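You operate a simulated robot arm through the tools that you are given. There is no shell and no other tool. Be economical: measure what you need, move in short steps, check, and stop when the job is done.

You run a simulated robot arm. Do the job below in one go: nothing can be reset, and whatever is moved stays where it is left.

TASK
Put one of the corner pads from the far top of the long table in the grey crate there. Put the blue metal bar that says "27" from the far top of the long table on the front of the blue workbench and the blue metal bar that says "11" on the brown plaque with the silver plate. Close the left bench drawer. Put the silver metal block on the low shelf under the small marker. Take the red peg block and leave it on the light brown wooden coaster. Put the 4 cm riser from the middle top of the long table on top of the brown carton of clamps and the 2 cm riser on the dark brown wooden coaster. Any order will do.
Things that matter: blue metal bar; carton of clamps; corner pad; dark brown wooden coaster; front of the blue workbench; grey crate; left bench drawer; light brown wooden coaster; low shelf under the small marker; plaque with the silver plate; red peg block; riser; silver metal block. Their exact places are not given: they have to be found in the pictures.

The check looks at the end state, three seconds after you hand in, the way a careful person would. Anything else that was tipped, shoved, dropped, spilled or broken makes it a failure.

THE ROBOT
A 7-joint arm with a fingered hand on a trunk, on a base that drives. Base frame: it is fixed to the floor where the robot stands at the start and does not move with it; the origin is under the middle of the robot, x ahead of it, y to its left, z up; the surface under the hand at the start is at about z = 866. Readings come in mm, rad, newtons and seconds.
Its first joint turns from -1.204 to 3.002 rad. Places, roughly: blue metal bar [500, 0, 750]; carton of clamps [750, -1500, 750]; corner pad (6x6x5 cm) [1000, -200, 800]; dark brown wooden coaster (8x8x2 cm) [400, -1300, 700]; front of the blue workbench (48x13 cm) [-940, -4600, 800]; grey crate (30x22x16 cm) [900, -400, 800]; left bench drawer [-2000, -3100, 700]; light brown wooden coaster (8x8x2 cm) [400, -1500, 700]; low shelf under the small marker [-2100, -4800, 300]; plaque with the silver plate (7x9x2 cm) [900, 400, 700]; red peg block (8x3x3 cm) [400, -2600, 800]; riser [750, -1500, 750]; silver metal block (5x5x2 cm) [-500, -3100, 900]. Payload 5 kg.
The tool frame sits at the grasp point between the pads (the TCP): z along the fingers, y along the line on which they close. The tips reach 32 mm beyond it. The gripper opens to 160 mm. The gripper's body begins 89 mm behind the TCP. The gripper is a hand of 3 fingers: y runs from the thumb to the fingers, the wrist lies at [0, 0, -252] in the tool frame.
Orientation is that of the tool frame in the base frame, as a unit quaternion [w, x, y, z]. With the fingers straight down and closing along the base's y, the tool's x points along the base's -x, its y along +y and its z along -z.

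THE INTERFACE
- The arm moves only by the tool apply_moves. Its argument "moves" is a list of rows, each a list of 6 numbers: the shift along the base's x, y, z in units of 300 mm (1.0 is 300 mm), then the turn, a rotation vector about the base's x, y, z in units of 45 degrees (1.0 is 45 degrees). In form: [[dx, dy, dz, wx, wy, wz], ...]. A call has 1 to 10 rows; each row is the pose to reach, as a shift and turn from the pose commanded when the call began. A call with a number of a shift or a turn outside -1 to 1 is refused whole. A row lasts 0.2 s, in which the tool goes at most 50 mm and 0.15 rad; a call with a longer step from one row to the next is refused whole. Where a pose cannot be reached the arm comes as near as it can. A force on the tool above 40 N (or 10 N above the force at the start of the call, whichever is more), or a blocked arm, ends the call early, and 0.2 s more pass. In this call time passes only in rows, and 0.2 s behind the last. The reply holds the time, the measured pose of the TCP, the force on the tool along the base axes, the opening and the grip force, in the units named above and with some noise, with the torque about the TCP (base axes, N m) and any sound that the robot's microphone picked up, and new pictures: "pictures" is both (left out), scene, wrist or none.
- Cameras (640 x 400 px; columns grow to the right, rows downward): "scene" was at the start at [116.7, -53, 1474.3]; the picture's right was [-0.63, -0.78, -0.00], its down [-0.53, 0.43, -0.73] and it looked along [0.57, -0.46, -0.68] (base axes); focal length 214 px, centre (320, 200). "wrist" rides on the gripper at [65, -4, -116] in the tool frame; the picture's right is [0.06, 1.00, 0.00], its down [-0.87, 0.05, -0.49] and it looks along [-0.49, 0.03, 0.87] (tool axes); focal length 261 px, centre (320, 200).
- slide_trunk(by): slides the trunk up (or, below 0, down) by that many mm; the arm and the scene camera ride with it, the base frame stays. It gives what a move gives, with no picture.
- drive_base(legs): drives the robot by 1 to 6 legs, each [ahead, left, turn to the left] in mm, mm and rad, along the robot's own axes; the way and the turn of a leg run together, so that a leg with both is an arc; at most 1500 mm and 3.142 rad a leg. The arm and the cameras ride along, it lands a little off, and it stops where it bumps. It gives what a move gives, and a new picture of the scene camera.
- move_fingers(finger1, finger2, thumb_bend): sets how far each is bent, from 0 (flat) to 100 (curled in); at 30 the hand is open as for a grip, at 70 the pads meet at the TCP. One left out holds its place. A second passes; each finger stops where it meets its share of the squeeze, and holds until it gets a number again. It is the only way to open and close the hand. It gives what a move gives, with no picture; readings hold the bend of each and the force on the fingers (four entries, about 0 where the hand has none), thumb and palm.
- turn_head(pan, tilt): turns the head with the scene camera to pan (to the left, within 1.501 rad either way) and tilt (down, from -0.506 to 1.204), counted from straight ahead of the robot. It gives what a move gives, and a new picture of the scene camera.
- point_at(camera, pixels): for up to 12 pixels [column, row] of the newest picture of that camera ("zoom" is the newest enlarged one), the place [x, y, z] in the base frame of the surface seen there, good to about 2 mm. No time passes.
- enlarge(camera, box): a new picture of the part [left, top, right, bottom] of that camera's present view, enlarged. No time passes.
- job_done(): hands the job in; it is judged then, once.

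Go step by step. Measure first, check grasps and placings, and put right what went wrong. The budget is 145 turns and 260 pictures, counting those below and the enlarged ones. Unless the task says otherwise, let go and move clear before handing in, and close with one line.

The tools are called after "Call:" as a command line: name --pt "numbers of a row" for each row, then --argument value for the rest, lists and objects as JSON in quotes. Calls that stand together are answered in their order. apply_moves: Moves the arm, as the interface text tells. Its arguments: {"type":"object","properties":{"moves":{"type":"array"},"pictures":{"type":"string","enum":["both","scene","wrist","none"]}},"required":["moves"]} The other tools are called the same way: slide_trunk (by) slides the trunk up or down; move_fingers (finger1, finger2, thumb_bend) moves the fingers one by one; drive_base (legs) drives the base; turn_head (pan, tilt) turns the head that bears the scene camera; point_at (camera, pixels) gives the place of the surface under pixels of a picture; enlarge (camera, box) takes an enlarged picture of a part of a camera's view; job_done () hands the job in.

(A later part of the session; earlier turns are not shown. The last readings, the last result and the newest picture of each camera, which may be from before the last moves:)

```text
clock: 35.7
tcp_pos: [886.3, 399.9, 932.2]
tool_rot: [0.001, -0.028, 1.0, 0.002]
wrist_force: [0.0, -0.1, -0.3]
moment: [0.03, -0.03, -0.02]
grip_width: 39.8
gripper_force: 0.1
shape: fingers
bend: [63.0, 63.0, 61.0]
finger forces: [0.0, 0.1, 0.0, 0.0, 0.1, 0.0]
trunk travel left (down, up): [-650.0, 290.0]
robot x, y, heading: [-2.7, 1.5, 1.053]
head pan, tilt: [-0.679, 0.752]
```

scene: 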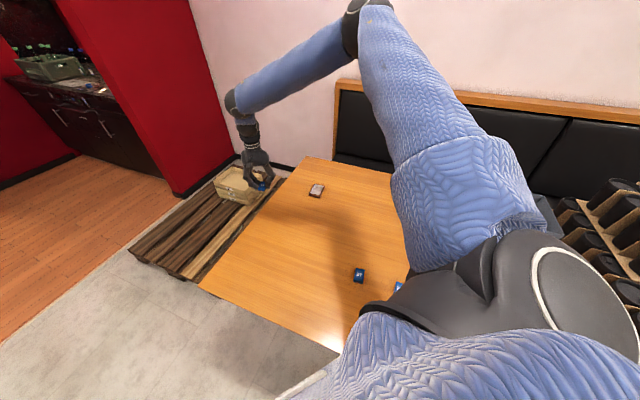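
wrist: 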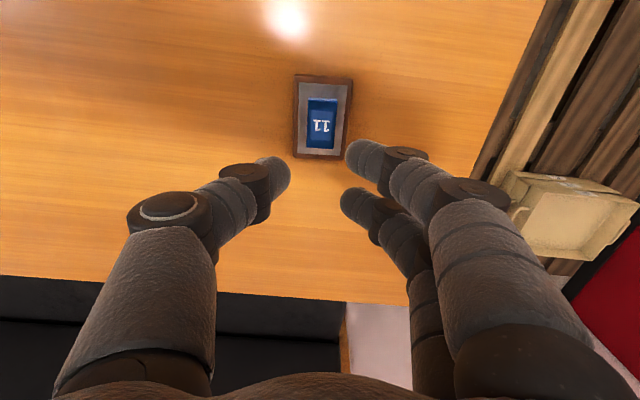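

Bar 11 sits flat on the plaque. Next, bar 27 near (506,85): open a little and travel there.

Call:
move_fingers --finger1 50 --finger2 50 --thumb_bend 50

Call:
apply_moves --pt "-0.12 -0.1 0 0 0 0" --pt "-0.24 -0.2 0 0 0 0" --pt "-0.36 -0.3 0 0 0 0" --pt "-0.48 -0.4 0 0 0 0" --pt "-0.6 -0.5 0 0 0 0" --pt "-0.72 -0.6 0 0 0 0" --pt "-0.84 -0.7 0 0 0 0" --pt "-0.96 -0.8 0 0 0 0" --pictures "none"

Call:
apply_moves --pt "-0.1 -0.08 0 0 0 0" --pt "-0.2 -0.16 0 0 0 0" --pt "-0.3 -0.24 0 0 0 0" --pictures "both"

```text
clock: 36.7
tcp_pos: [887.9, 400.8, 930.8]
tool_rot: [0.001, -0.029, 1.0, 0.003]
wrist_force: [-0.6, 0.5, 0.1]
moment: [-0.02, 0.04, 0.0]
grip_width: 86.6
gripper_force: 0.1
shape: fingers
bend: [50.0, 50.0, 50.0]
finger forces: [0.1, 0.0, 0.0, 0.0, 0.0, 0.0]
trunk travel left (down, up): [-650.0, 290.0]
robot x, y, heading: [0.2, -0.6, 1.056]
head pan, tilt: [-0.679, 0.752]
```

```text
clock: 38.5
tcp_pos: [598.4, 168.0, 930.3]
tool_rot: [0.001, -0.028, 1.0, 0.003]
wrist_force: [0.4, -0.1, -1.1]
moment: [0.03, 0.01, 0.0]
grip_width: 86.9
gripper_force: 0.0
shape: fingers
bend: [50.0, 50.0, 50.0]
finger forces: [0.0, 0.1, 0.1, 0.0, 0.0, 0.0]
trunk travel left (down, up): [-650.0, 290.0]
robot x, y, heading: [1.8, 1.9, 1.054]
head pan, tilt: [-0.679, 0.752]
```

```text
clock: 39.3
tcp_pos: [582.2, 155.4, 929.6]
tool_rot: [0.001, -0.027, 1.0, 0.003]
wrist_force: [-0.1, 0.8, 0.1]
moment: [0.0, -0.04, 0.0]
grip_width: 86.9
gripper_force: 0.0
shape: fingers
bend: [50.0, 50.0, 50.0]
finger forces: [0.0, 0.0, 0.0, 0.0, 0.0, 0.0]
out of reach, approached as far as the arm can: row 1, 2, 3
trunk travel left (down, up): [-650.0, 290.0]
robot x, y, heading: [0.9, 0.9, 1.052]
head pan, tilt: [-0.679, 0.752]
```

scene: 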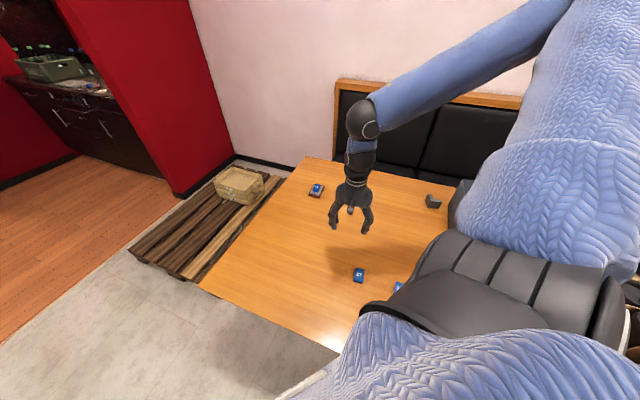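
wrist: 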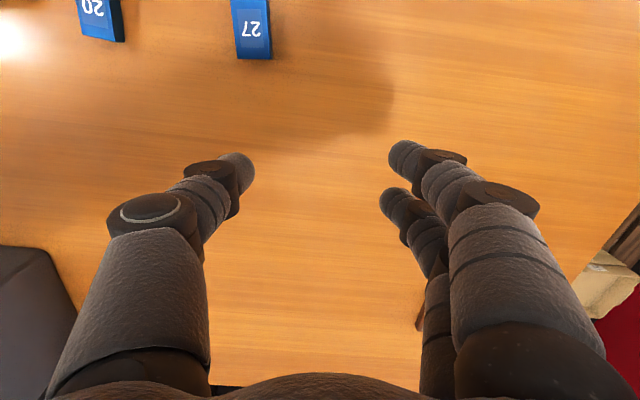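

That is the near limit of reach; I'll back the base off by 200 mm in −x.

Call:
drive_base --legs '[[-99, 174, 0]]'

Call:
apply_moves --pt "0.14 -0.06 0 0 0 0" --pt "0.28 -0.12 0 0 0 0" --pt "0.41 -0.18 -0.05 0 0 0.0" --pt "0.41 -0.24 -0.1 0 0 -0.06" --pictures "wrist"

```text
clock: 40.9
tcp_pos: [379.8, 159.3, 930.8]
tool_rot: [0.001, -0.03, 1.0, 0.003]
wrist_force: [0.1, 0.1, 1.6]
moment: [0.0, -0.07, 0.03]
grip_width: 86.8
gripper_force: 0.1
shape: fingers
bend: [50.0, 50.0, 50.0]
finger forces: [0.0, 0.0, 0.0, 0.0, 0.0, 0.0]
trunk travel left (down, up): [-650.0, 290.0]
robot x, y, heading: [-199.7, 2.3, 1.058]
head pan, tilt: [-0.679, 0.752]
```

scene: 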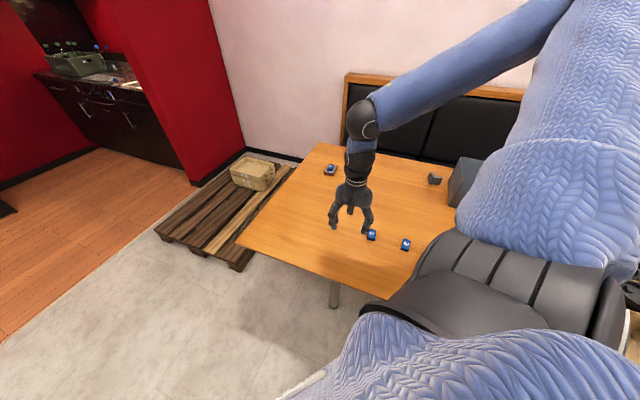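

```text
clock: 41.9
tcp_pos: [501.1, 85.5, 900.3]
tool_rot: [0.001, -0.006, 1.0, 0.003]
wrist_force: [0.1, -0.9, 0.1]
moment: [-0.01, 0.01, 0.01]
grip_width: 86.5
gripper_force: 0.0
shape: fingers
bend: [50.0, 50.0, 50.0]
finger forces: [0.0, 0.0, 0.1, 0.0, 0.0, 0.0]
trunk travel left (down, up): [-650.0, 290.0]
robot x, y, heading: [-199.6, 2.8, 1.06]
head pan, tilt: [-0.679, 0.752]
```

wrist: 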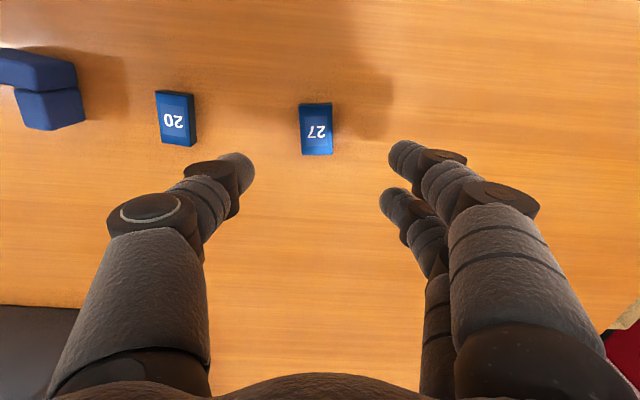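

Bar 27 is at (316,130). Measuring corners.

Call:
enlarge --camera "wrist" --box '[266, 80, 366, 180]'

Call:
point_at --camera "wrist" --pixels '[[302, 109], [330, 107], [332, 152], [305, 154], [192, 120]]'

```text
4.00 times, centred on (316, 130) of wrist
```

zoom: 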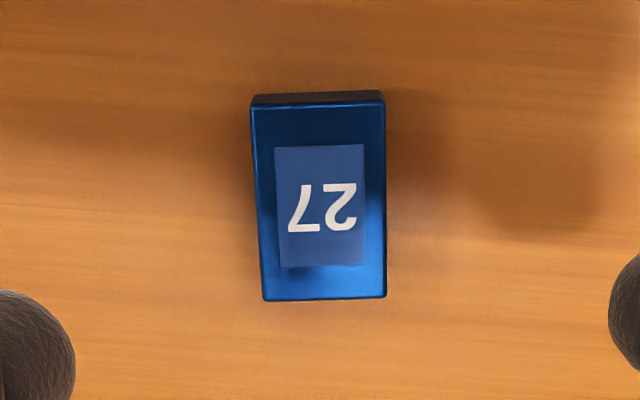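

```text
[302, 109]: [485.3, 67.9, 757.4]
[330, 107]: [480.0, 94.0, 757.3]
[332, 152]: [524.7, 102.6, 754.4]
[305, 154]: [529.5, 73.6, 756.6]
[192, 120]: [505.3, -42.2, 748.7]
```

Centre (505,85), yaw +0.15. Align, lower, grip.

Call:
apply_moves --pt "0.013 0 -0.1 0 0 0.09" --pt "0.013 0 -0.22 0 0 0.17" --pt "0.013 0 -0.33 0 0 0.17" --pt "0.013 0 -0.403 0 0 0.17" --pictures "none"

Call:
move_fingers --finger1 74 --finger2 74 --thumb_bend 74

Call:
apply_moves --pt "0 0 0.03 0 0 0" --pt "0 0 0.15 0 0 0" --pt "0 0 0.3 0 0 0" --pictures "wrist"

```text
clock: 42.9
tcp_pos: [506.1, 86.9, 781.5]
tool_rot: [0.001, -0.074, 0.997, 0.004]
wrist_force: [0.8, 1.2, 8.7]
moment: [-0.52, -0.12, 0.07]
grip_width: 87.3
gripper_force: 4.9
shape: fingers
bend: [50.0, 50.0, 50.0]
finger forces: [0.0, 0.0, 0.0, 0.1, 9.3, 0.1]
trunk travel left (down, up): [-650.0, 290.0]
robot x, y, heading: [-200.3, -2.2, 1.06]
head pan, tilt: [-0.679, 0.752]
```

```text
clock: 43.9
tcp_pos: [506.7, 86.7, 779.3]
tool_rot: [0.002, -0.073, 0.997, 0.002]
wrist_force: [0.2, 0.8, -0.2]
moment: [-0.03, 0.02, 0.0]
grip_width: 36.8
gripper_force: 21.5
shape: fingers
bend: [65.0, 65.0, 66.0]
finger forces: [10.8, 10.7, 0.0, 0.1, 21.6, 0.0]
trunk travel left (down, up): [-650.0, 290.0]
robot x, y, heading: [-199.7, 0.4, 1.059]
head pan, tilt: [-0.679, 0.752]
```

```text
clock: 44.7
tcp_pos: [503.1, 85.7, 868.5]
tool_rot: [0.0, -0.072, 0.997, 0.002]
wrist_force: [0.7, 0.6, -0.8]
moment: [-0.01, -0.02, 0.02]
grip_width: 36.7
gripper_force: 21.7
shape: fingers
bend: [65.0, 65.0, 66.0]
finger forces: [10.9, 10.7, 0.0, 0.0, 21.5, 0.0]
trunk travel left (down, up): [-650.0, 290.0]
robot x, y, heading: [-199.5, -0.5, 1.061]
head pan, tilt: [-0.679, 0.752]
```

wrist: 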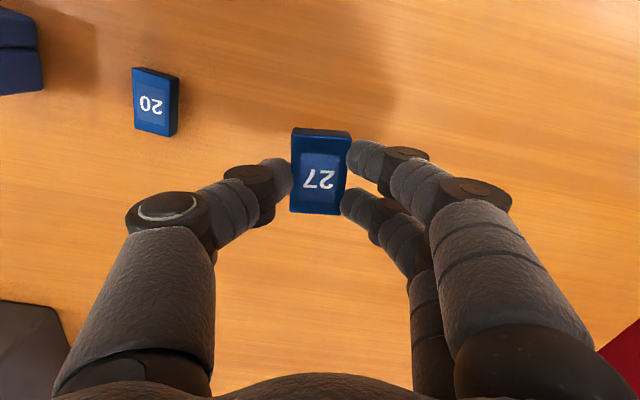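

Bar 27 is held (21 N). Raise the arm, and turn the base right to survey the room.

Call:
apply_moves --pt "0 0 0.16 0 0 0" --pt "0 0 0.32 0 0 0" --pt "0 0 0.48 0 0 0" --pt "0 0 0.64 0 0 0" --pictures "none"

Call:
drive_base --legs '[[0, 0, -1.3]]'

Call:
turn_head --pan -1.0 --tilt 0.35

```text
clock: 45.7
tcp_pos: [507.5, 86.9, 1061.6]
tool_rot: [0.001, -0.073, 0.997, 0.002]
wrist_force: [0.0, -0.4, -0.8]
moment: [-0.01, -0.01, 0.0]
grip_width: 36.9
gripper_force: 21.7
shape: fingers
bend: [65.0, 65.0, 66.0]
finger forces: [10.8, 10.7, 0.1, 0.0, 21.3, 0.0]
trunk travel left (down, up): [-650.0, 290.0]
robot x, y, heading: [-200.1, 2.6, 1.057]
head pan, tilt: [-0.679, 0.752]
```

```text
clock: 49.3
tcp_pos: [77.0, -655.3, 1059.9]
tool_rot: [0.002, 0.542, 0.84, 0.002]
wrist_force: [0.4, -0.4, 0.3]
moment: [0.03, -0.05, 0.01]
grip_width: 36.9
gripper_force: 21.9
shape: fingers
bend: [65.0, 65.0, 66.0]
finger forces: [10.7, 10.7, 0.2, 0.0, 21.5, 0.0]
trunk travel left (down, up): [-650.0, 290.0]
robot x, y, heading: [-202.0, 3.8, -0.229]
head pan, tilt: [-0.679, 0.752]
```

scene: 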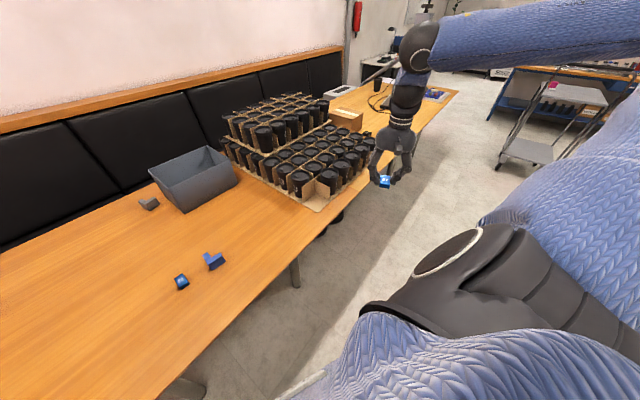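

```text
clock: 50.2
tcp_pos: [77.5, -655.8, 1060.1]
tool_rot: [0.002, 0.542, 0.841, 0.002]
wrist_force: [0.4, 0.6, -0.8]
moment: [0.01, 0.01, 0.0]
grip_width: 36.9
gripper_force: 21.6
shape: fingers
bend: [65.0, 65.0, 66.0]
finger forces: [10.6, 10.6, 0.0, 0.1, 21.6, 0.0]
trunk travel left (down, up): [-650.0, 290.0]
robot x, y, heading: [-199.3, 2.1, -0.227]
head pan, tilt: [-1.0, 0.351]
```

scene: 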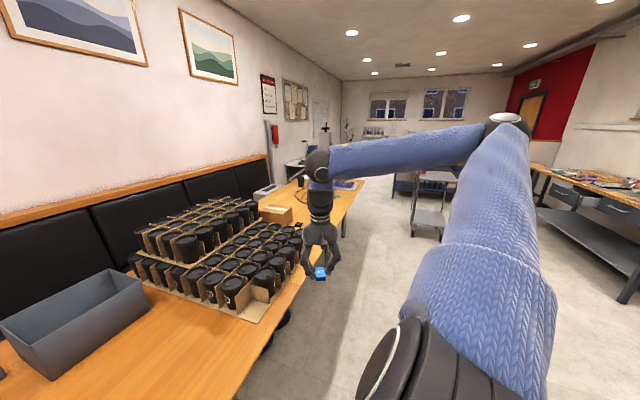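

The room opens up: an aisle ahead in −y, a cart at (430,205) and a long bench at right. Measuring obstacles.

Call:
point_at --camera "scene" --pixels '[[412, 238], [430, 180], [445, 238], [540, 200], [625, 300], [640, 190], [565, 185], [345, 190], [295, 315], [400, 190], [620, 210], [545, 170]]'

Call:
enlarge --camera "scene" --box '[380, 130, 640, 290]'

```text
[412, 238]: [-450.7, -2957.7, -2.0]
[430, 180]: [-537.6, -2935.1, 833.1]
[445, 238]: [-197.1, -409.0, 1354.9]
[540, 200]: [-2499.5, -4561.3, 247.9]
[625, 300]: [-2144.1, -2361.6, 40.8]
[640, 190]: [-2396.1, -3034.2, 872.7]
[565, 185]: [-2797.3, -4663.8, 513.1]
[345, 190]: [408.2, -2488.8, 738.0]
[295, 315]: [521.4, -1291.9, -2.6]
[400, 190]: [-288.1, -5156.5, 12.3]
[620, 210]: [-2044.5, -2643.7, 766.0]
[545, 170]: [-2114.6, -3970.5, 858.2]
```

```text
2.46 times, centred on (510, 210) of scene
```

zoom: 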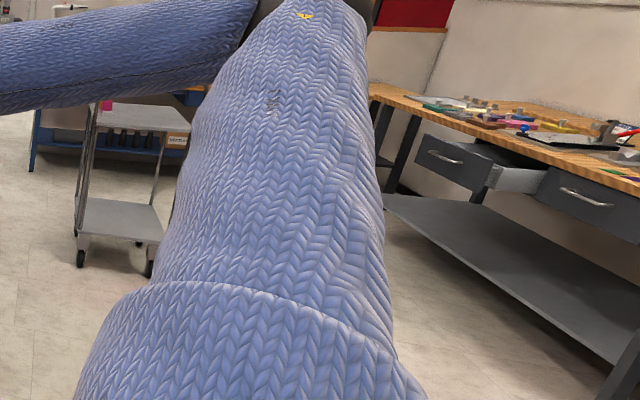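

The left drawer is the far open one (~y −3100). I'll look further right to verify the path to (−1300,−1500).

Call:
turn_head --pan -1.5 --tilt 0.5

```text
clock: 51.1
tcp_pos: [77.7, -655.9, 1060.2]
tool_rot: [0.002, 0.542, 0.84, 0.001]
wrist_force: [0.2, -1.1, -0.5]
moment: [0.0, 0.05, -0.01]
grip_width: 36.8
gripper_force: 21.2
shape: fingers
bend: [65.0, 65.0, 66.0]
finger forces: [10.7, 10.8, 0.1, 0.0, 21.5, 0.1]
trunk travel left (down, up): [-650.0, 290.0]
robot x, y, heading: [-201.5, 1.4, -0.226]
head pan, tilt: [-1.499, 0.499]
```

scene: 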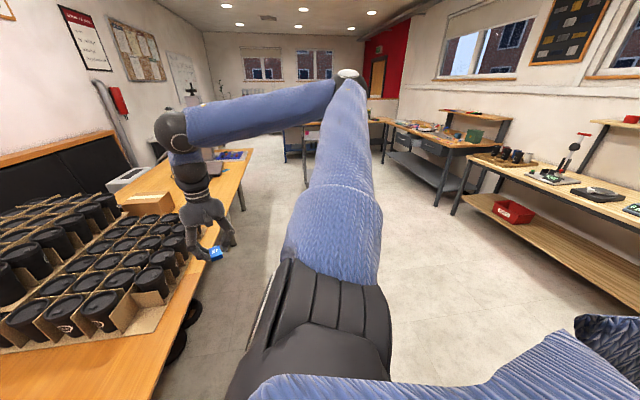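

The aisle is clear. Drive diagonally to about (−1250,−2200).

Call:
drive_base --legs '[[-263, -1190, 0], [-263, -1190, 0]]'

Call:
turn_head --pan -1.4 --tilt 0.45

```text
clock: 63.0
tcp_pos: [-938.6, -2839.0, 1059.7]
tool_rot: [0.003, 0.53, 0.848, 0.003]
wrist_force: [-0.3, -0.2, -0.5]
moment: [0.03, -0.03, 0.01]
grip_width: 36.7
gripper_force: 21.7
shape: fingers
bend: [65.0, 65.0, 66.0]
finger forces: [10.7, 10.7, 0.0, 0.0, 21.5, 0.0]
trunk travel left (down, up): [-650.0, 290.0]
robot x, y, heading: [-1234.7, -2188.9, -0.206]
head pan, tilt: [-1.499, 0.499]
```

scene: 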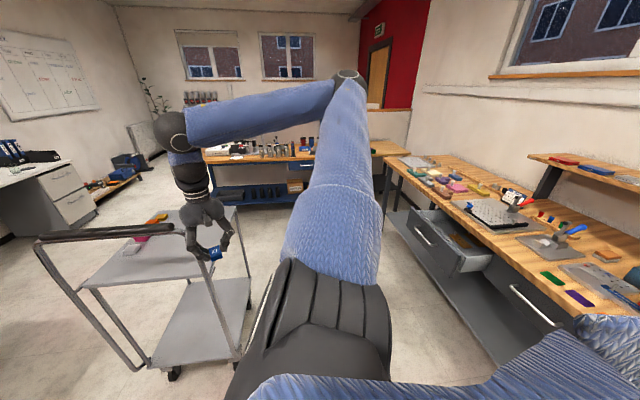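

```text
clock: 63.6
tcp_pos: [-937.9, -2838.5, 1060.1]
tool_rot: [0.002, 0.53, 0.848, 0.002]
wrist_force: [-0.7, 0.5, -1.7]
moment: [-0.02, 0.02, -0.02]
grip_width: 36.7
gripper_force: 21.4
shape: fingers
bend: [65.0, 65.0, 66.0]
finger forces: [10.7, 10.7, 0.0, 0.0, 21.5, 0.1]
trunk travel left (down, up): [-650.0, 290.0]
robot x, y, heading: [-1238.0, -2184.0, -0.207]
head pan, tilt: [-1.4, 0.45]
```

scene: 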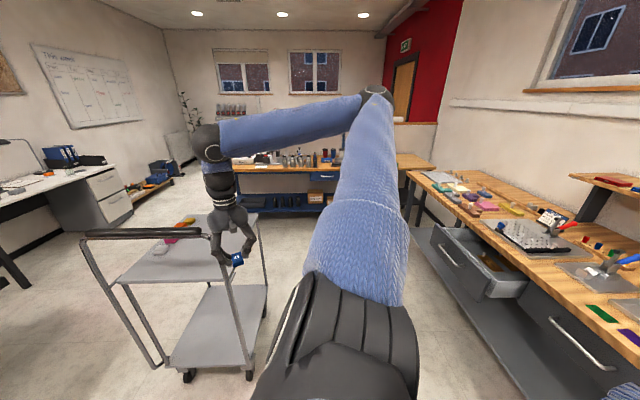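

The cart, open left drawer and blue workbench are in view. Measuring key places.

Call:
point_at --camera "scene" --pixels '[[265, 288], [248, 375], [188, 375], [155, 362], [260, 215], [190, 230], [440, 252], [490, 295], [430, 230], [420, 175], [250, 165], [340, 170]]'

Call:
enlarge --camera "scene" --box '[70, 140, 350, 300]'

Call:
enlarge --camera "scene" --box '[400, 140, 640, 380]'

```text
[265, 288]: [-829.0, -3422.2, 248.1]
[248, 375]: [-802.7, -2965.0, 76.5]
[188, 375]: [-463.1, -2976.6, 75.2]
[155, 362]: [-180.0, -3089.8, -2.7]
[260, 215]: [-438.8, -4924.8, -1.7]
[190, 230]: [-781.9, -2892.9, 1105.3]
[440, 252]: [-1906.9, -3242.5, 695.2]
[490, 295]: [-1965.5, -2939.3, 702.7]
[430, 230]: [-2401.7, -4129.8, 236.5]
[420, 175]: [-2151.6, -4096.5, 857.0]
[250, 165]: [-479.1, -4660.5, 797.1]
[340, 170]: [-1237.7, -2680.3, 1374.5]
```

```text
2.29 times, centred on (210, 220) of scene
```

zoom: 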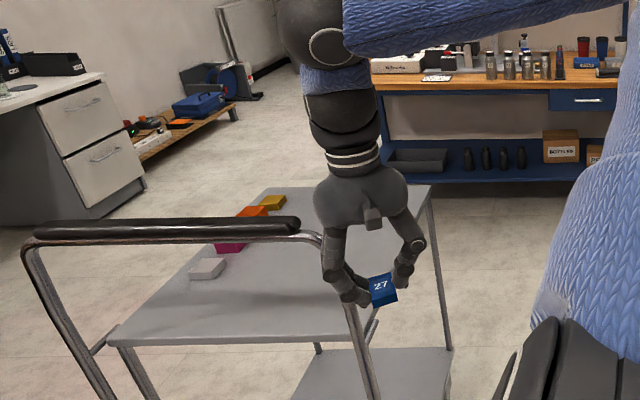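

```text
1.67 times, centred on (520, 260) of scene
```

zoom: 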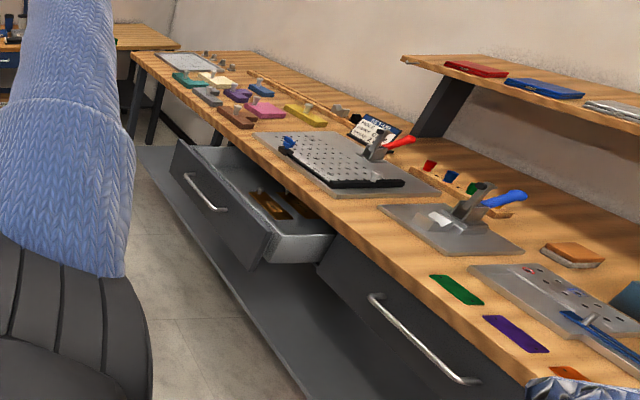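

The cart stands at x −830…−440, so I'll drive past on its bench side to about (−1335,−3840), in front of the workbench.

Call:
drive_base --legs '[[-36, -314, 0], [277, -1321, 0]]'

Call:
turn_head --pan -1.1 --tilt 0.6

```text
clock: 72.0
tcp_pos: [-1054.7, -4473.3, 1061.0]
tool_rot: [0.001, 0.537, 0.843, 0.003]
wrist_force: [-0.8, -0.9, -0.6]
moment: [0.03, -0.01, 0.01]
grip_width: 36.9
gripper_force: 22.1
shape: fingers
bend: [65.0, 65.0, 66.0]
finger forces: [10.7, 10.8, 0.0, 0.0, 21.6, 0.0]
trunk travel left (down, up): [-650.0, 290.0]
robot x, y, heading: [-1337.8, -3818.3, -0.222]
head pan, tilt: [-1.4, 0.45]
```

scene: 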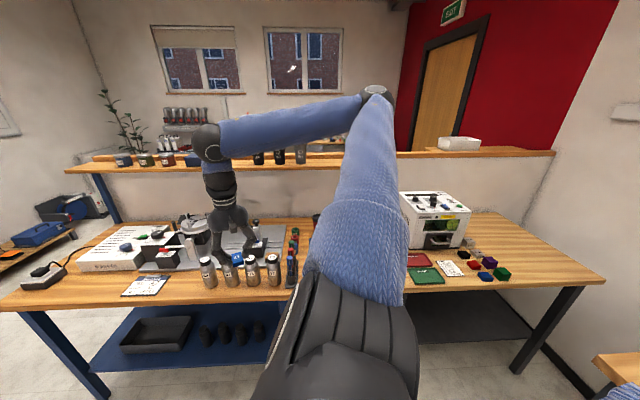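

```text
clock: 72.8
tcp_pos: [-1056.5, -4474.3, 1060.0]
tool_rot: [0.002, 0.537, 0.843, 0.002]
wrist_force: [0.1, 0.2, -1.6]
moment: [0.02, 0.03, 0.03]
grip_width: 37.0
gripper_force: 21.5
shape: fingers
bend: [65.0, 65.0, 66.0]
finger forces: [10.8, 10.7, 0.0, 0.0, 21.5, 0.0]
trunk travel left (down, up): [-650.0, 290.0]
robot x, y, heading: [-1339.1, -3821.1, -0.221]
head pan, tilt: [-1.1, 0.6]
```

scene: 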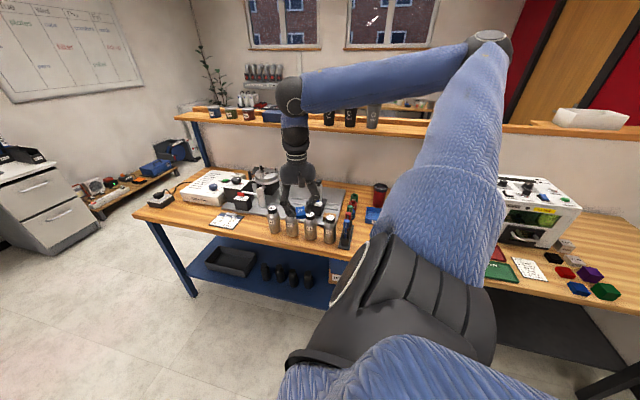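

The workbench with blue legs has bottles at its front; I need the free front strip. Enlarging.

Call:
enlarge --camera "scene" --box '[130, 150, 400, 290]'

Call:
point_at --camera "scene" --pixels '[[274, 232], [309, 240], [330, 242], [346, 246], [225, 220], [140, 215], [260, 235], [230, 232], [300, 248], [340, 254], [160, 200], [300, 195]]'

Call:
apply_moves --pt "0 0 0 0 0 0" --pictures "wrist"

```text
2.37 times, centred on (265, 220) of scene
```

zoom: 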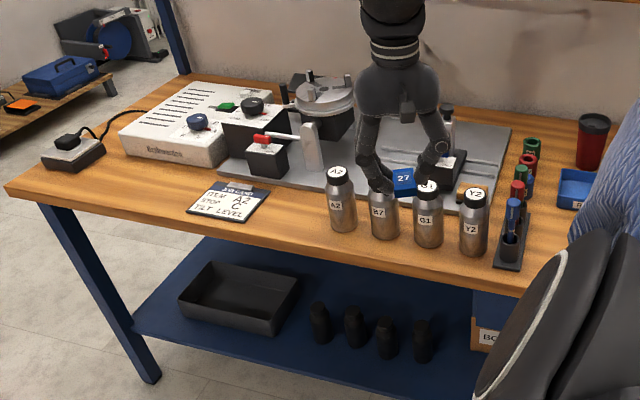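

```text
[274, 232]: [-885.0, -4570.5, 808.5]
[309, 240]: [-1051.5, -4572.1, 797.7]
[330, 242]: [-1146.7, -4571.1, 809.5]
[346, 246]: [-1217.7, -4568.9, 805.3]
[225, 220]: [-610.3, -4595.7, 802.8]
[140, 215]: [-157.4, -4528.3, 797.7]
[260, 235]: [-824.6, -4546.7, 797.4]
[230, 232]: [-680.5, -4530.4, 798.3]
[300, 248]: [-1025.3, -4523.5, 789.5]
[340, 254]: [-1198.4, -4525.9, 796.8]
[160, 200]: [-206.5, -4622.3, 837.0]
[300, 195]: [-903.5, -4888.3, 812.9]
```

```text
clock: 73.2
tcp_pos: [-1055.1, -4474.1, 1059.0]
tool_rot: [0.003, 0.538, 0.843, 0.001]
wrist_force: [-0.1, -0.9, -0.7]
moment: [-0.01, 0.0, -0.01]
grip_width: 36.8
gripper_force: 21.4
shape: fingers
bend: [65.0, 65.0, 66.0]
finger forces: [10.8, 10.7, 0.0, 0.1, 21.6, 0.0]
trunk travel left (down, up): [-650.0, 290.0]
robot x, y, heading: [-1344.8, -3820.3, -0.224]
head pan, tilt: [-1.1, 0.6]
```

wrist: 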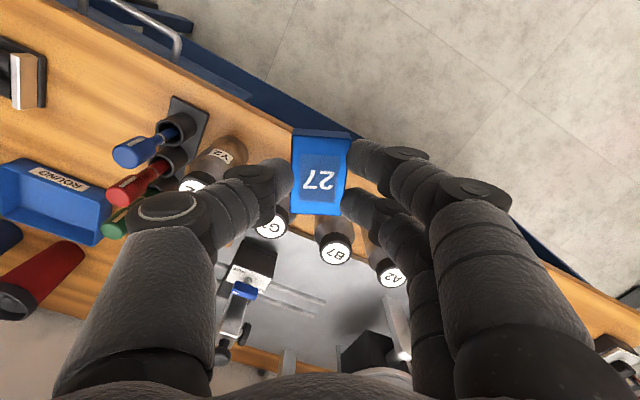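

The free front spot is between the sign and bottle A2. Measuring its limits.

Call:
point_at --camera "zoom" --pixels '[[269, 192], [238, 221], [186, 211], [330, 215], [342, 232], [290, 243], [280, 205], [300, 195], [310, 178], [270, 180], [284, 160], [320, 250]]'

```text
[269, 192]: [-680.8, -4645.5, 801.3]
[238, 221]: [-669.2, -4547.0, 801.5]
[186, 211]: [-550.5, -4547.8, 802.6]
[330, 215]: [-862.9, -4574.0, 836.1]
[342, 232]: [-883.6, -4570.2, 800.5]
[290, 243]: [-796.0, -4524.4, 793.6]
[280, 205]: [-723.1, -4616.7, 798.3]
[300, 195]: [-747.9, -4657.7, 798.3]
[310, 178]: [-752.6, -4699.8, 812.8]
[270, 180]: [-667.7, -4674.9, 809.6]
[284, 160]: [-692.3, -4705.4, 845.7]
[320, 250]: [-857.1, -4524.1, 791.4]
```

Free spot: x −850…−685, y −4524…−4690. I'll target (−765,−4585) with the bar lengthwise along x; drive 150 mm closer in x, then align the hand.

Call:
drive_base --legs '[[146, 33, 0]]'

Call:
apply_moves --pt "0.07 0 0 0 0 0.14" --pt "0.14 0 0 0 0 0.28" --pt "0.21 0 0 0 0 0.42" --pt "0.28 -0.05 0 0 0 0.56" --pt "0.35 -0.1 0 0 0 0.7" --pt "0.42 -0.15 0 0 0 0.84" --pt "0.46 -0.2 0 0 0 0.98" --pictures "none"

Call:
apply_moves --pt "0 -0.05 0 0 0 0.15" --pt "0 -0.1 0 0 0 0.3" --pt "0 -0.15 0 0 0 0.464" --pictures "both"

```text
clock: 74.6
tcp_pos: [-907.8, -4474.4, 1061.0]
tool_rot: [0.001, 0.539, 0.843, 0.001]
wrist_force: [0.9, 0.5, -1.3]
moment: [0.05, 0.02, 0.02]
grip_width: 37.1
gripper_force: 22.2
shape: fingers
bend: [65.0, 65.0, 66.0]
finger forces: [10.6, 10.8, 0.1, 0.0, 21.4, 0.0]
trunk travel left (down, up): [-650.0, 290.0]
robot x, y, heading: [-1185.8, -3820.2, -0.222]
head pan, tilt: [-1.1, 0.6]
```

scene: 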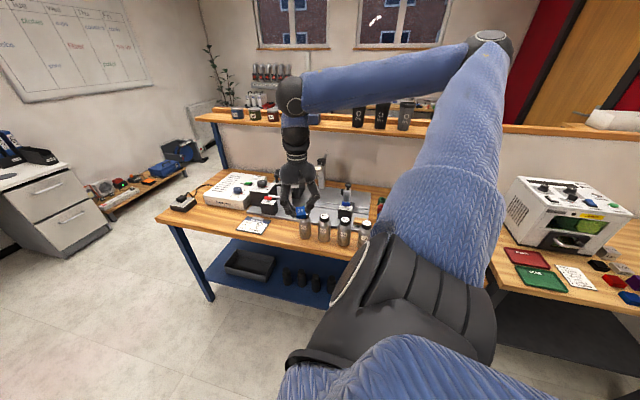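

```text
clock: 76.2
tcp_pos: [-770.3, -4533.6, 1060.0]
tool_rot: [0.0, 0.183, 0.983, 0.002]
wrist_force: [1.1, 0.4, -1.5]
moment: [0.02, 0.01, 0.0]
grip_width: 36.8
gripper_force: 21.5
shape: fingers
bend: [65.0, 65.0, 66.0]
finger forces: [10.7, 10.7, 0.1, 0.0, 21.6, 0.1]
trunk travel left (down, up): [-650.0, 290.0]
robot x, y, heading: [-1193.3, -3817.1, -0.225]
head pan, tilt: [-1.1, 0.6]
```

```text
clock: 77.0
tcp_pos: [-769.7, -4578.2, 1062.3]
tool_rot: [0.002, 0.0, 1.0, 0.002]
wrist_force: [0.4, 0.0, -0.9]
moment: [0.02, 0.01, 0.02]
grip_width: 36.9
gripper_force: 21.5
shape: fingers
bend: [65.0, 65.0, 66.0]
finger forces: [10.7, 10.8, 0.0, 0.0, 21.6, 0.0]
trunk travel left (down, up): [-650.0, 290.0]
robot x, y, heading: [-1191.2, -3818.8, -0.225]
head pan, tilt: [-1.1, 0.6]
```

scene: 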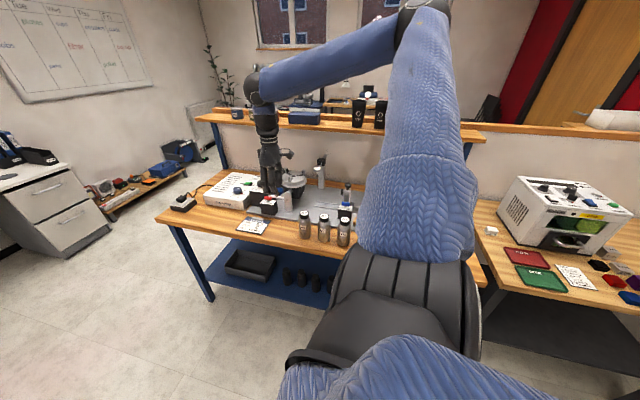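
wrist: 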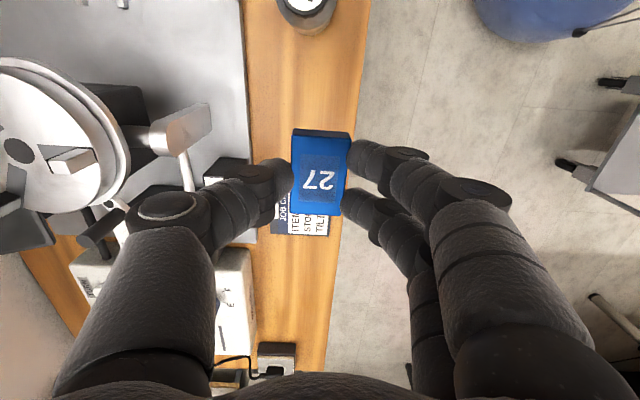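

Checking the fixture's lever post near the thumb side before lowering.

Call:
point_at --camera "wrist" --pixels '[[185, 130], [205, 110], [160, 140], [228, 165], [240, 100], [300, 10], [290, 215], [325, 60], [190, 180], [355, 60], [245, 160]]'

```text
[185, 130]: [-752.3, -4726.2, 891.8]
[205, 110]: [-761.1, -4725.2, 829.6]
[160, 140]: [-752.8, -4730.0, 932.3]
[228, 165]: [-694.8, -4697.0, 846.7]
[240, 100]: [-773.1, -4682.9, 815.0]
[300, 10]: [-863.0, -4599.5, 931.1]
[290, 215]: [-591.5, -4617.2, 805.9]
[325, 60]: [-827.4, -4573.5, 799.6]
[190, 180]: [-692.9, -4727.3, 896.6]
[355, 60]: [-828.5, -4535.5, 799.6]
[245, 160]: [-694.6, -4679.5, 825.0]
```

Lever post at y≈−4726 leaves ~70 mm margin. Lower to z≈840.

Call:
apply_moves --pt "0 0 -0.15 0 0 0" --pt "0 0 -0.3 0 0 0" --pt "0 0 -0.45 0 0 0" --pt "0 0 -0.6 0 0 0" --pt "0 0 -0.7 0 0 0" --pt "0 0 -0.732 0 0 0" --pictures "wrist"

Call:
point_at --camera "wrist" --pixels '[[320, 150], [310, 205], [335, 140], [320, 100], [300, 150], [335, 205]]'

```text
clock: 78.4
tcp_pos: [-770.0, -4578.1, 839.7]
tool_rot: [0.001, 0.001, 1.0, 0.003]
wrist_force: [0.0, -0.5, -0.5]
moment: [0.0, 0.01, 0.0]
grip_width: 36.8
gripper_force: 21.6
shape: fingers
bend: [65.0, 65.0, 66.0]
finger forces: [10.8, 10.8, 0.0, 0.0, 21.5, 0.0]
trunk travel left (down, up): [-650.0, 290.0]
robot x, y, heading: [-1185.3, -3817.2, -0.222]
head pan, tilt: [-1.1, 0.6]
```

wrist: 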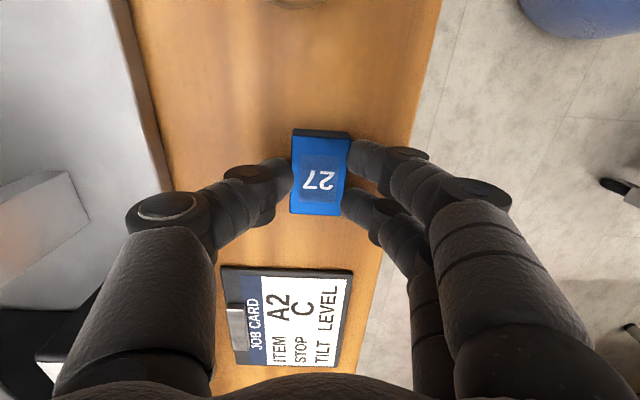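

```text
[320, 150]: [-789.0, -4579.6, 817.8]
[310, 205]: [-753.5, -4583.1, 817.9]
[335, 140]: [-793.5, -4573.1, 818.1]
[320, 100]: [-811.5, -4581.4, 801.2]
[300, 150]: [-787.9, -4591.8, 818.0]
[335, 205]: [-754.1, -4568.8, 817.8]
```

The bar's top is at 818, so its base is at table level. Release slightly and lift.

Call:
move_fingers --finger1 61 --finger2 61 --thumb_bend 61

Call:
apply_moves --pt "0 0 0.03 0 0 0" --pt "0 0 0.15 0 0 0" --pt "0 0 0.3 0 0 0" --pt "0 0 0.45 0 0 0" --pt "0 0 0.6 0 0 0" --pt "0 0 0.74 0 0 0" --pictures "wrist"

```text
clock: 79.4
tcp_pos: [-771.0, -4579.3, 840.8]
tool_rot: [0.001, 0.001, 1.0, 0.002]
wrist_force: [-0.3, -0.1, -0.9]
moment: [0.0, 0.0, 0.03]
grip_width: 43.7
gripper_force: 0.2
shape: fingers
bend: [61.0, 61.0, 61.0]
finger forces: [0.1, 0.0, 0.0, 0.1, 0.1, 0.1]
trunk travel left (down, up): [-650.0, 290.0]
robot x, y, heading: [-1192.5, -3816.7, -0.218]
head pan, tilt: [-1.1, 0.6]
```

```text
clock: 80.8
tcp_pos: [-771.2, -4578.6, 1060.7]
tool_rot: [0.001, 0.002, 1.0, 0.003]
wrist_force: [0.7, -0.2, -0.3]
moment: [-0.03, 0.02, 0.02]
grip_width: 43.6
gripper_force: 0.1
shape: fingers
bend: [61.0, 61.0, 61.0]
finger forces: [0.0, 0.0, 0.1, 0.0, 0.1, 0.1]
trunk travel left (down, up): [-650.0, 290.0]
robot x, y, heading: [-1190.3, -3818.7, -0.225]
head pan, tilt: [-1.1, 0.6]
```

wrist: 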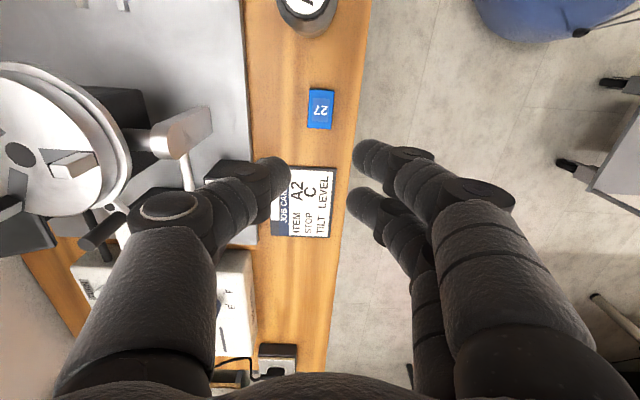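

Bar 27 is placed cleanly. Now look toward the low shelf (−2100,−4800).

Call:
turn_head --pan -1.5 --tilt 0.6

```text
clock: 81.7
tcp_pos: [-771.2, -4580.4, 1059.2]
tool_rot: [0.001, 0.002, 1.0, 0.002]
wrist_force: [0.5, 0.4, -0.1]
moment: [0.0, 0.01, 0.0]
grip_width: 43.4
gripper_force: 0.0
shape: fingers
bend: [61.0, 61.0, 61.0]
finger forces: [0.1, 0.1, 0.0, 0.0, 0.1, 0.1]
trunk travel left (down, up): [-650.0, 290.0]
robot x, y, heading: [-1191.1, -3816.9, -0.221]
head pan, tilt: [-1.499, 0.6]
```

scene: 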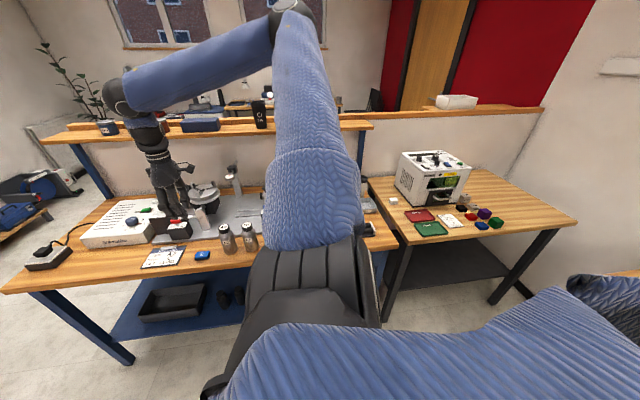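

The right bench (black legs) has a low dark shelf; I'll enlarge to find the "small marker".

Call:
enlarge --camera "scene" --box '[360, 170, 600, 320]'

Call:
point_at --camera "scene" --pixels '[[393, 200], [400, 285], [440, 270], [440, 243], [500, 255], [495, 245], [410, 270], [420, 245], [575, 222], [410, 240]]'

```text
2.67 times, centred on (480, 245) of scene
```

zoom: 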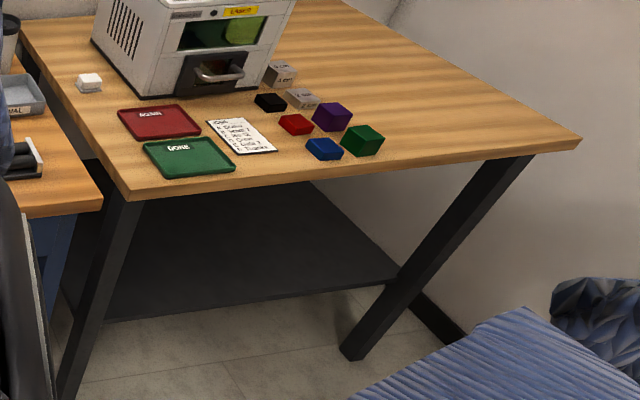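

```text
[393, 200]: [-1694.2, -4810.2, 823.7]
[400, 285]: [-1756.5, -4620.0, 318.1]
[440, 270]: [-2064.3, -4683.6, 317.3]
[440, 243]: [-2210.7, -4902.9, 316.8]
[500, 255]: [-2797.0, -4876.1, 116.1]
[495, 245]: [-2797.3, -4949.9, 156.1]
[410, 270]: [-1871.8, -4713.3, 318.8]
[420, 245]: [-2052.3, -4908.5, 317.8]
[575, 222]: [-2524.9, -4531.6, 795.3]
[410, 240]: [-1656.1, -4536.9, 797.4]
```

The "small marker" is the small laser marker machine on that bench; its shelf is at z≈318, y −4620…−4900. Now for the silver block on the cart: raise the trunk for clearance and drive beside the cart.

Call:
slide_trunk --by 120

Call:
drive_base --legs '[[-222, 667, 0], [0, 0, 1.12]]'

Call:
turn_head --pan -0.9 --tilt 0.75

```text
clock: 83.2
tcp_pos: [-772.9, -4579.7, 1178.6]
tool_rot: [0.001, 0.001, 1.0, 0.003]
wrist_force: [-0.1, 0.0, -0.3]
moment: [0.01, 0.0, 0.0]
grip_width: 43.4
gripper_force: 0.0
shape: fingers
bend: [61.0, 61.0, 61.0]
finger forces: [0.1, 0.0, 0.1, 0.0, 0.2, 0.0]
trunk travel left (down, up): [-770.0, 170.0]
robot x, y, heading: [-1188.2, -3817.5, -0.226]
head pan, tilt: [-1.499, 0.6]
```

```text
clock: 89.7
tcp_pos: [-404.4, -3100.2, 1179.8]
tool_rot: [-0.001, -0.529, 0.849, 0.003]
wrist_force: [0.0, 0.9, 0.7]
moment: [-0.04, 0.01, -0.03]
grip_width: 43.4
gripper_force: 0.1
shape: fingers
bend: [61.0, 61.0, 61.0]
finger forces: [0.0, 0.0, 0.1, 0.0, 0.0, 0.0]
trunk travel left (down, up): [-770.0, 170.0]
robot x, y, heading: [-1273.5, -3146.0, 0.894]
head pan, tilt: [-1.499, 0.6]
```

scene: 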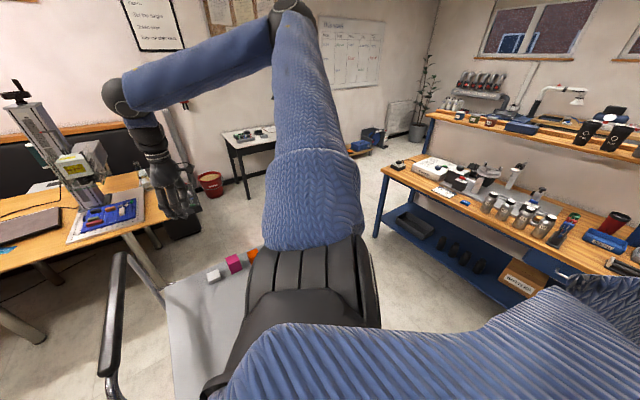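

```text
clock: 90.7
tcp_pos: [-403.9, -3100.4, 1178.3]
tool_rot: [-0.001, -0.528, 0.849, 0.003]
wrist_force: [-0.2, 0.0, 0.1]
moment: [0.01, -0.02, -0.02]
grip_width: 43.7
gripper_force: 0.1
shape: fingers
bend: [61.0, 61.0, 61.0]
finger forces: [0.0, 0.0, 0.1, 0.1, 0.1, 0.1]
trunk travel left (down, up): [-770.0, 170.0]
robot x, y, heading: [-1272.8, -3144.8, 0.894]
head pan, tilt: [-0.901, 0.75]
```

scene: 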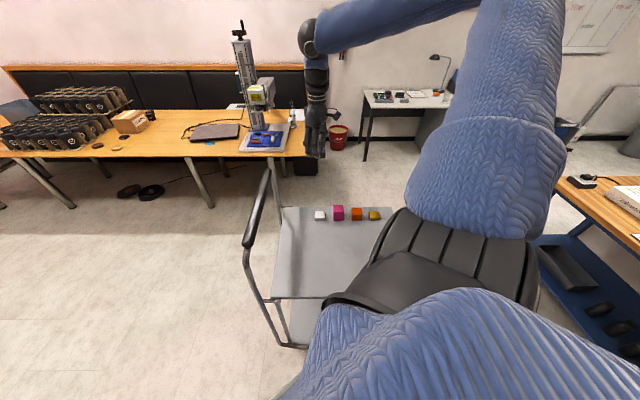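

The silver block is at (320,214), next to magenta, orange and yellow cubes. Measure.

Call:
enlarge --camera "scene" --box '[290, 185, 400, 250]'

Call:
point_at --camera "scene" --pixels '[[320, 211], [320, 218], [315, 212], [325, 212], [338, 213], [356, 213], [300, 250], [283, 210], [265, 185], [245, 243], [285, 295], [350, 240]]'

```text
5.82 times, centred on (345, 218) of scene
```

zoom: 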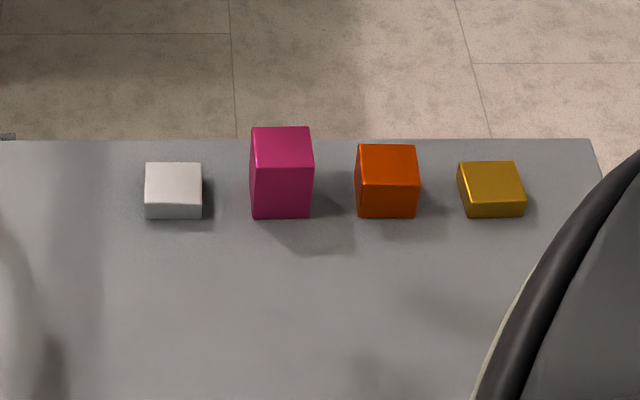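

```text
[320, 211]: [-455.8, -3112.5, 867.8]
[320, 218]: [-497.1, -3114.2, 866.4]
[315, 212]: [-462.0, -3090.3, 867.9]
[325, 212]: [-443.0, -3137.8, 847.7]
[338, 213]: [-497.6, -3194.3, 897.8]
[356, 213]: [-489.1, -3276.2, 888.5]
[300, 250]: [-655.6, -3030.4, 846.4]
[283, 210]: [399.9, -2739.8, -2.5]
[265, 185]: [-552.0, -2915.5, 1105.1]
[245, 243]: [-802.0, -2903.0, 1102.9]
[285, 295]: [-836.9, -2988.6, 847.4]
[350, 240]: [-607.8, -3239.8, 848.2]
```

Block centre (−474,−3113), top 867.5, cart surface 847. I'll close along x (neighbour cube in y). Align above it.

Call:
move_fingers --finger1 48 --finger2 48 --thumb_bend 48

Call:
apply_moves --pt "-0.06 -0.01 -0.08 0 0 0.15" --pt "-0.12 -0.02 -0.2 0 0 0.3" --pt "-0.18 -0.03 -0.33 0 0 0.45" --pt "-0.233 -0.043 -0.46 0 0 0.583" --pt "-0.233 -0.043 -0.6 0 0 0.583" --pictures "wrist"

```text
clock: 91.7
tcp_pos: [-403.5, -3100.4, 1179.4]
tool_rot: [0.0, -0.529, 0.849, 0.002]
wrist_force: [-0.2, -0.2, 1.2]
moment: [0.01, 0.01, 0.01]
grip_width: 94.8
gripper_force: 0.1
shape: fingers
bend: [48.0, 48.0, 48.0]
finger forces: [0.1, 0.0, 0.0, 0.0, 0.1, 0.1]
trunk travel left (down, up): [-770.0, 170.0]
robot x, y, heading: [-1271.6, -3144.1, 0.895]
head pan, tilt: [-0.901, 0.75]
```

```text
clock: 92.9
tcp_pos: [-473.0, -3113.3, 999.1]
tool_rot: [-0.003, -0.707, 0.707, 0.004]
wrist_force: [0.1, -0.7, -0.2]
moment: [-0.01, 0.03, -0.04]
grip_width: 95.2
gripper_force: 0.0
shape: fingers
bend: [48.0, 48.0, 48.0]
finger forces: [0.1, 0.1, 0.0, 0.1, 0.0, 0.0]
trunk travel left (down, up): [-770.0, 170.0]
robot x, y, heading: [-1272.0, -3142.4, 0.894]
head pan, tilt: [-0.901, 0.75]
```

wrist: 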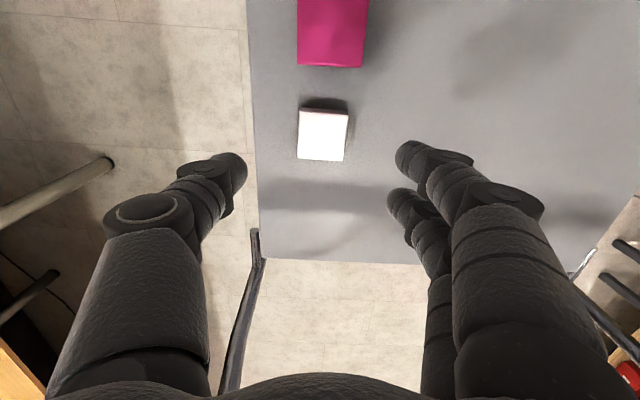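

Well placed over the block (323,133). Measure and go down.

Call:
point_at --camera "wrist" --pixels '[[302, 113], [346, 116], [343, 158], [300, 156], [322, 135], [320, 190], [330, 62]]'

```text
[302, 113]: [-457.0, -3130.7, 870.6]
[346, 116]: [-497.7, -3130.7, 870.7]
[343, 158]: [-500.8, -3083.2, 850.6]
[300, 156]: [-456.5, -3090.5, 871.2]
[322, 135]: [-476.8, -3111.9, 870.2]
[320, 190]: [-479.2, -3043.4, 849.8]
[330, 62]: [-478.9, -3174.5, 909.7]
```

Call:
apply_moves --pt "-0.013 0.006 -0.14 0 0 0" --pt "-0.013 0.006 -0.27 0 0 0" --pt "-0.013 0.006 -0.36 0 0 0" --pictures "none"

Call:
move_fingers --finger1 70 --finger2 70 --thumb_bend 70

Call:
apply_moves --pt "0 0 0.03 0 0 0" --pt "0 0 0.15 0 0 0" --pictures "wrist"

```text
clock: 93.7
tcp_pos: [-478.5, -3112.6, 891.1]
tool_rot: [0.002, 0.707, -0.707, -0.003]
wrist_force: [-0.8, -2.1, 5.5]
moment: [-0.09, -0.25, -0.09]
grip_width: 94.7
gripper_force: 2.6
shape: fingers
bend: [48.0, 48.0, 48.0]
finger forces: [0.0, 0.0, 0.0, 0.0, 5.4, 0.1]
trunk travel left (down, up): [-770.0, 170.0]
robot x, y, heading: [-1269.7, -3144.1, 0.888]
head pan, tilt: [-0.901, 0.75]
```

```text
clock: 94.7
tcp_pos: [-480.7, -3114.1, 891.1]
tool_rot: [0.001, 0.707, -0.707, -0.003]
wrist_force: [1.1, 0.2, 0.7]
moment: [0.0, 0.03, -0.01]
grip_width: 50.0
gripper_force: 20.3
shape: fingers
bend: [61.0, 61.0, 64.0]
finger forces: [9.9, 9.8, 0.1, 0.0, 19.8, 0.0]
trunk travel left (down, up): [-770.0, 170.0]
robot x, y, heading: [-1271.9, -3144.0, 0.89]
head pan, tilt: [-0.901, 0.75]
```

```text
clock: 95.3
tcp_pos: [-479.5, -3114.1, 937.2]
tool_rot: [-0.001, -0.707, 0.707, 0.003]
wrist_force: [-1.1, 0.8, -1.6]
moment: [0.0, -0.03, 0.01]
grip_width: 50.0
gripper_force: 19.6
shape: fingers
bend: [61.0, 61.0, 64.0]
finger forces: [9.9, 9.8, 0.0, 0.0, 19.6, 0.0]
trunk travel left (down, up): [-770.0, 170.0]
robot x, y, heading: [-1268.8, -3141.7, 0.889]
head pan, tilt: [-0.901, 0.75]
```

wrist: 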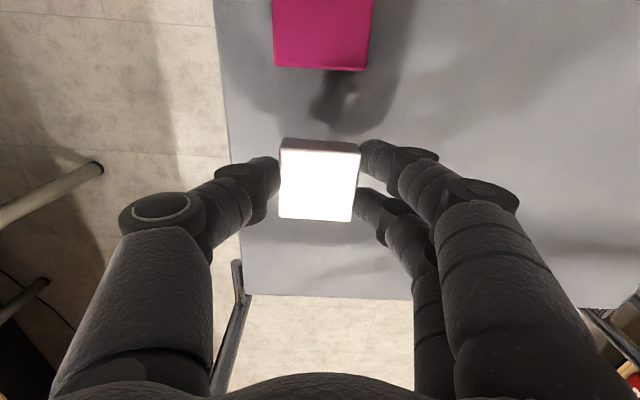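

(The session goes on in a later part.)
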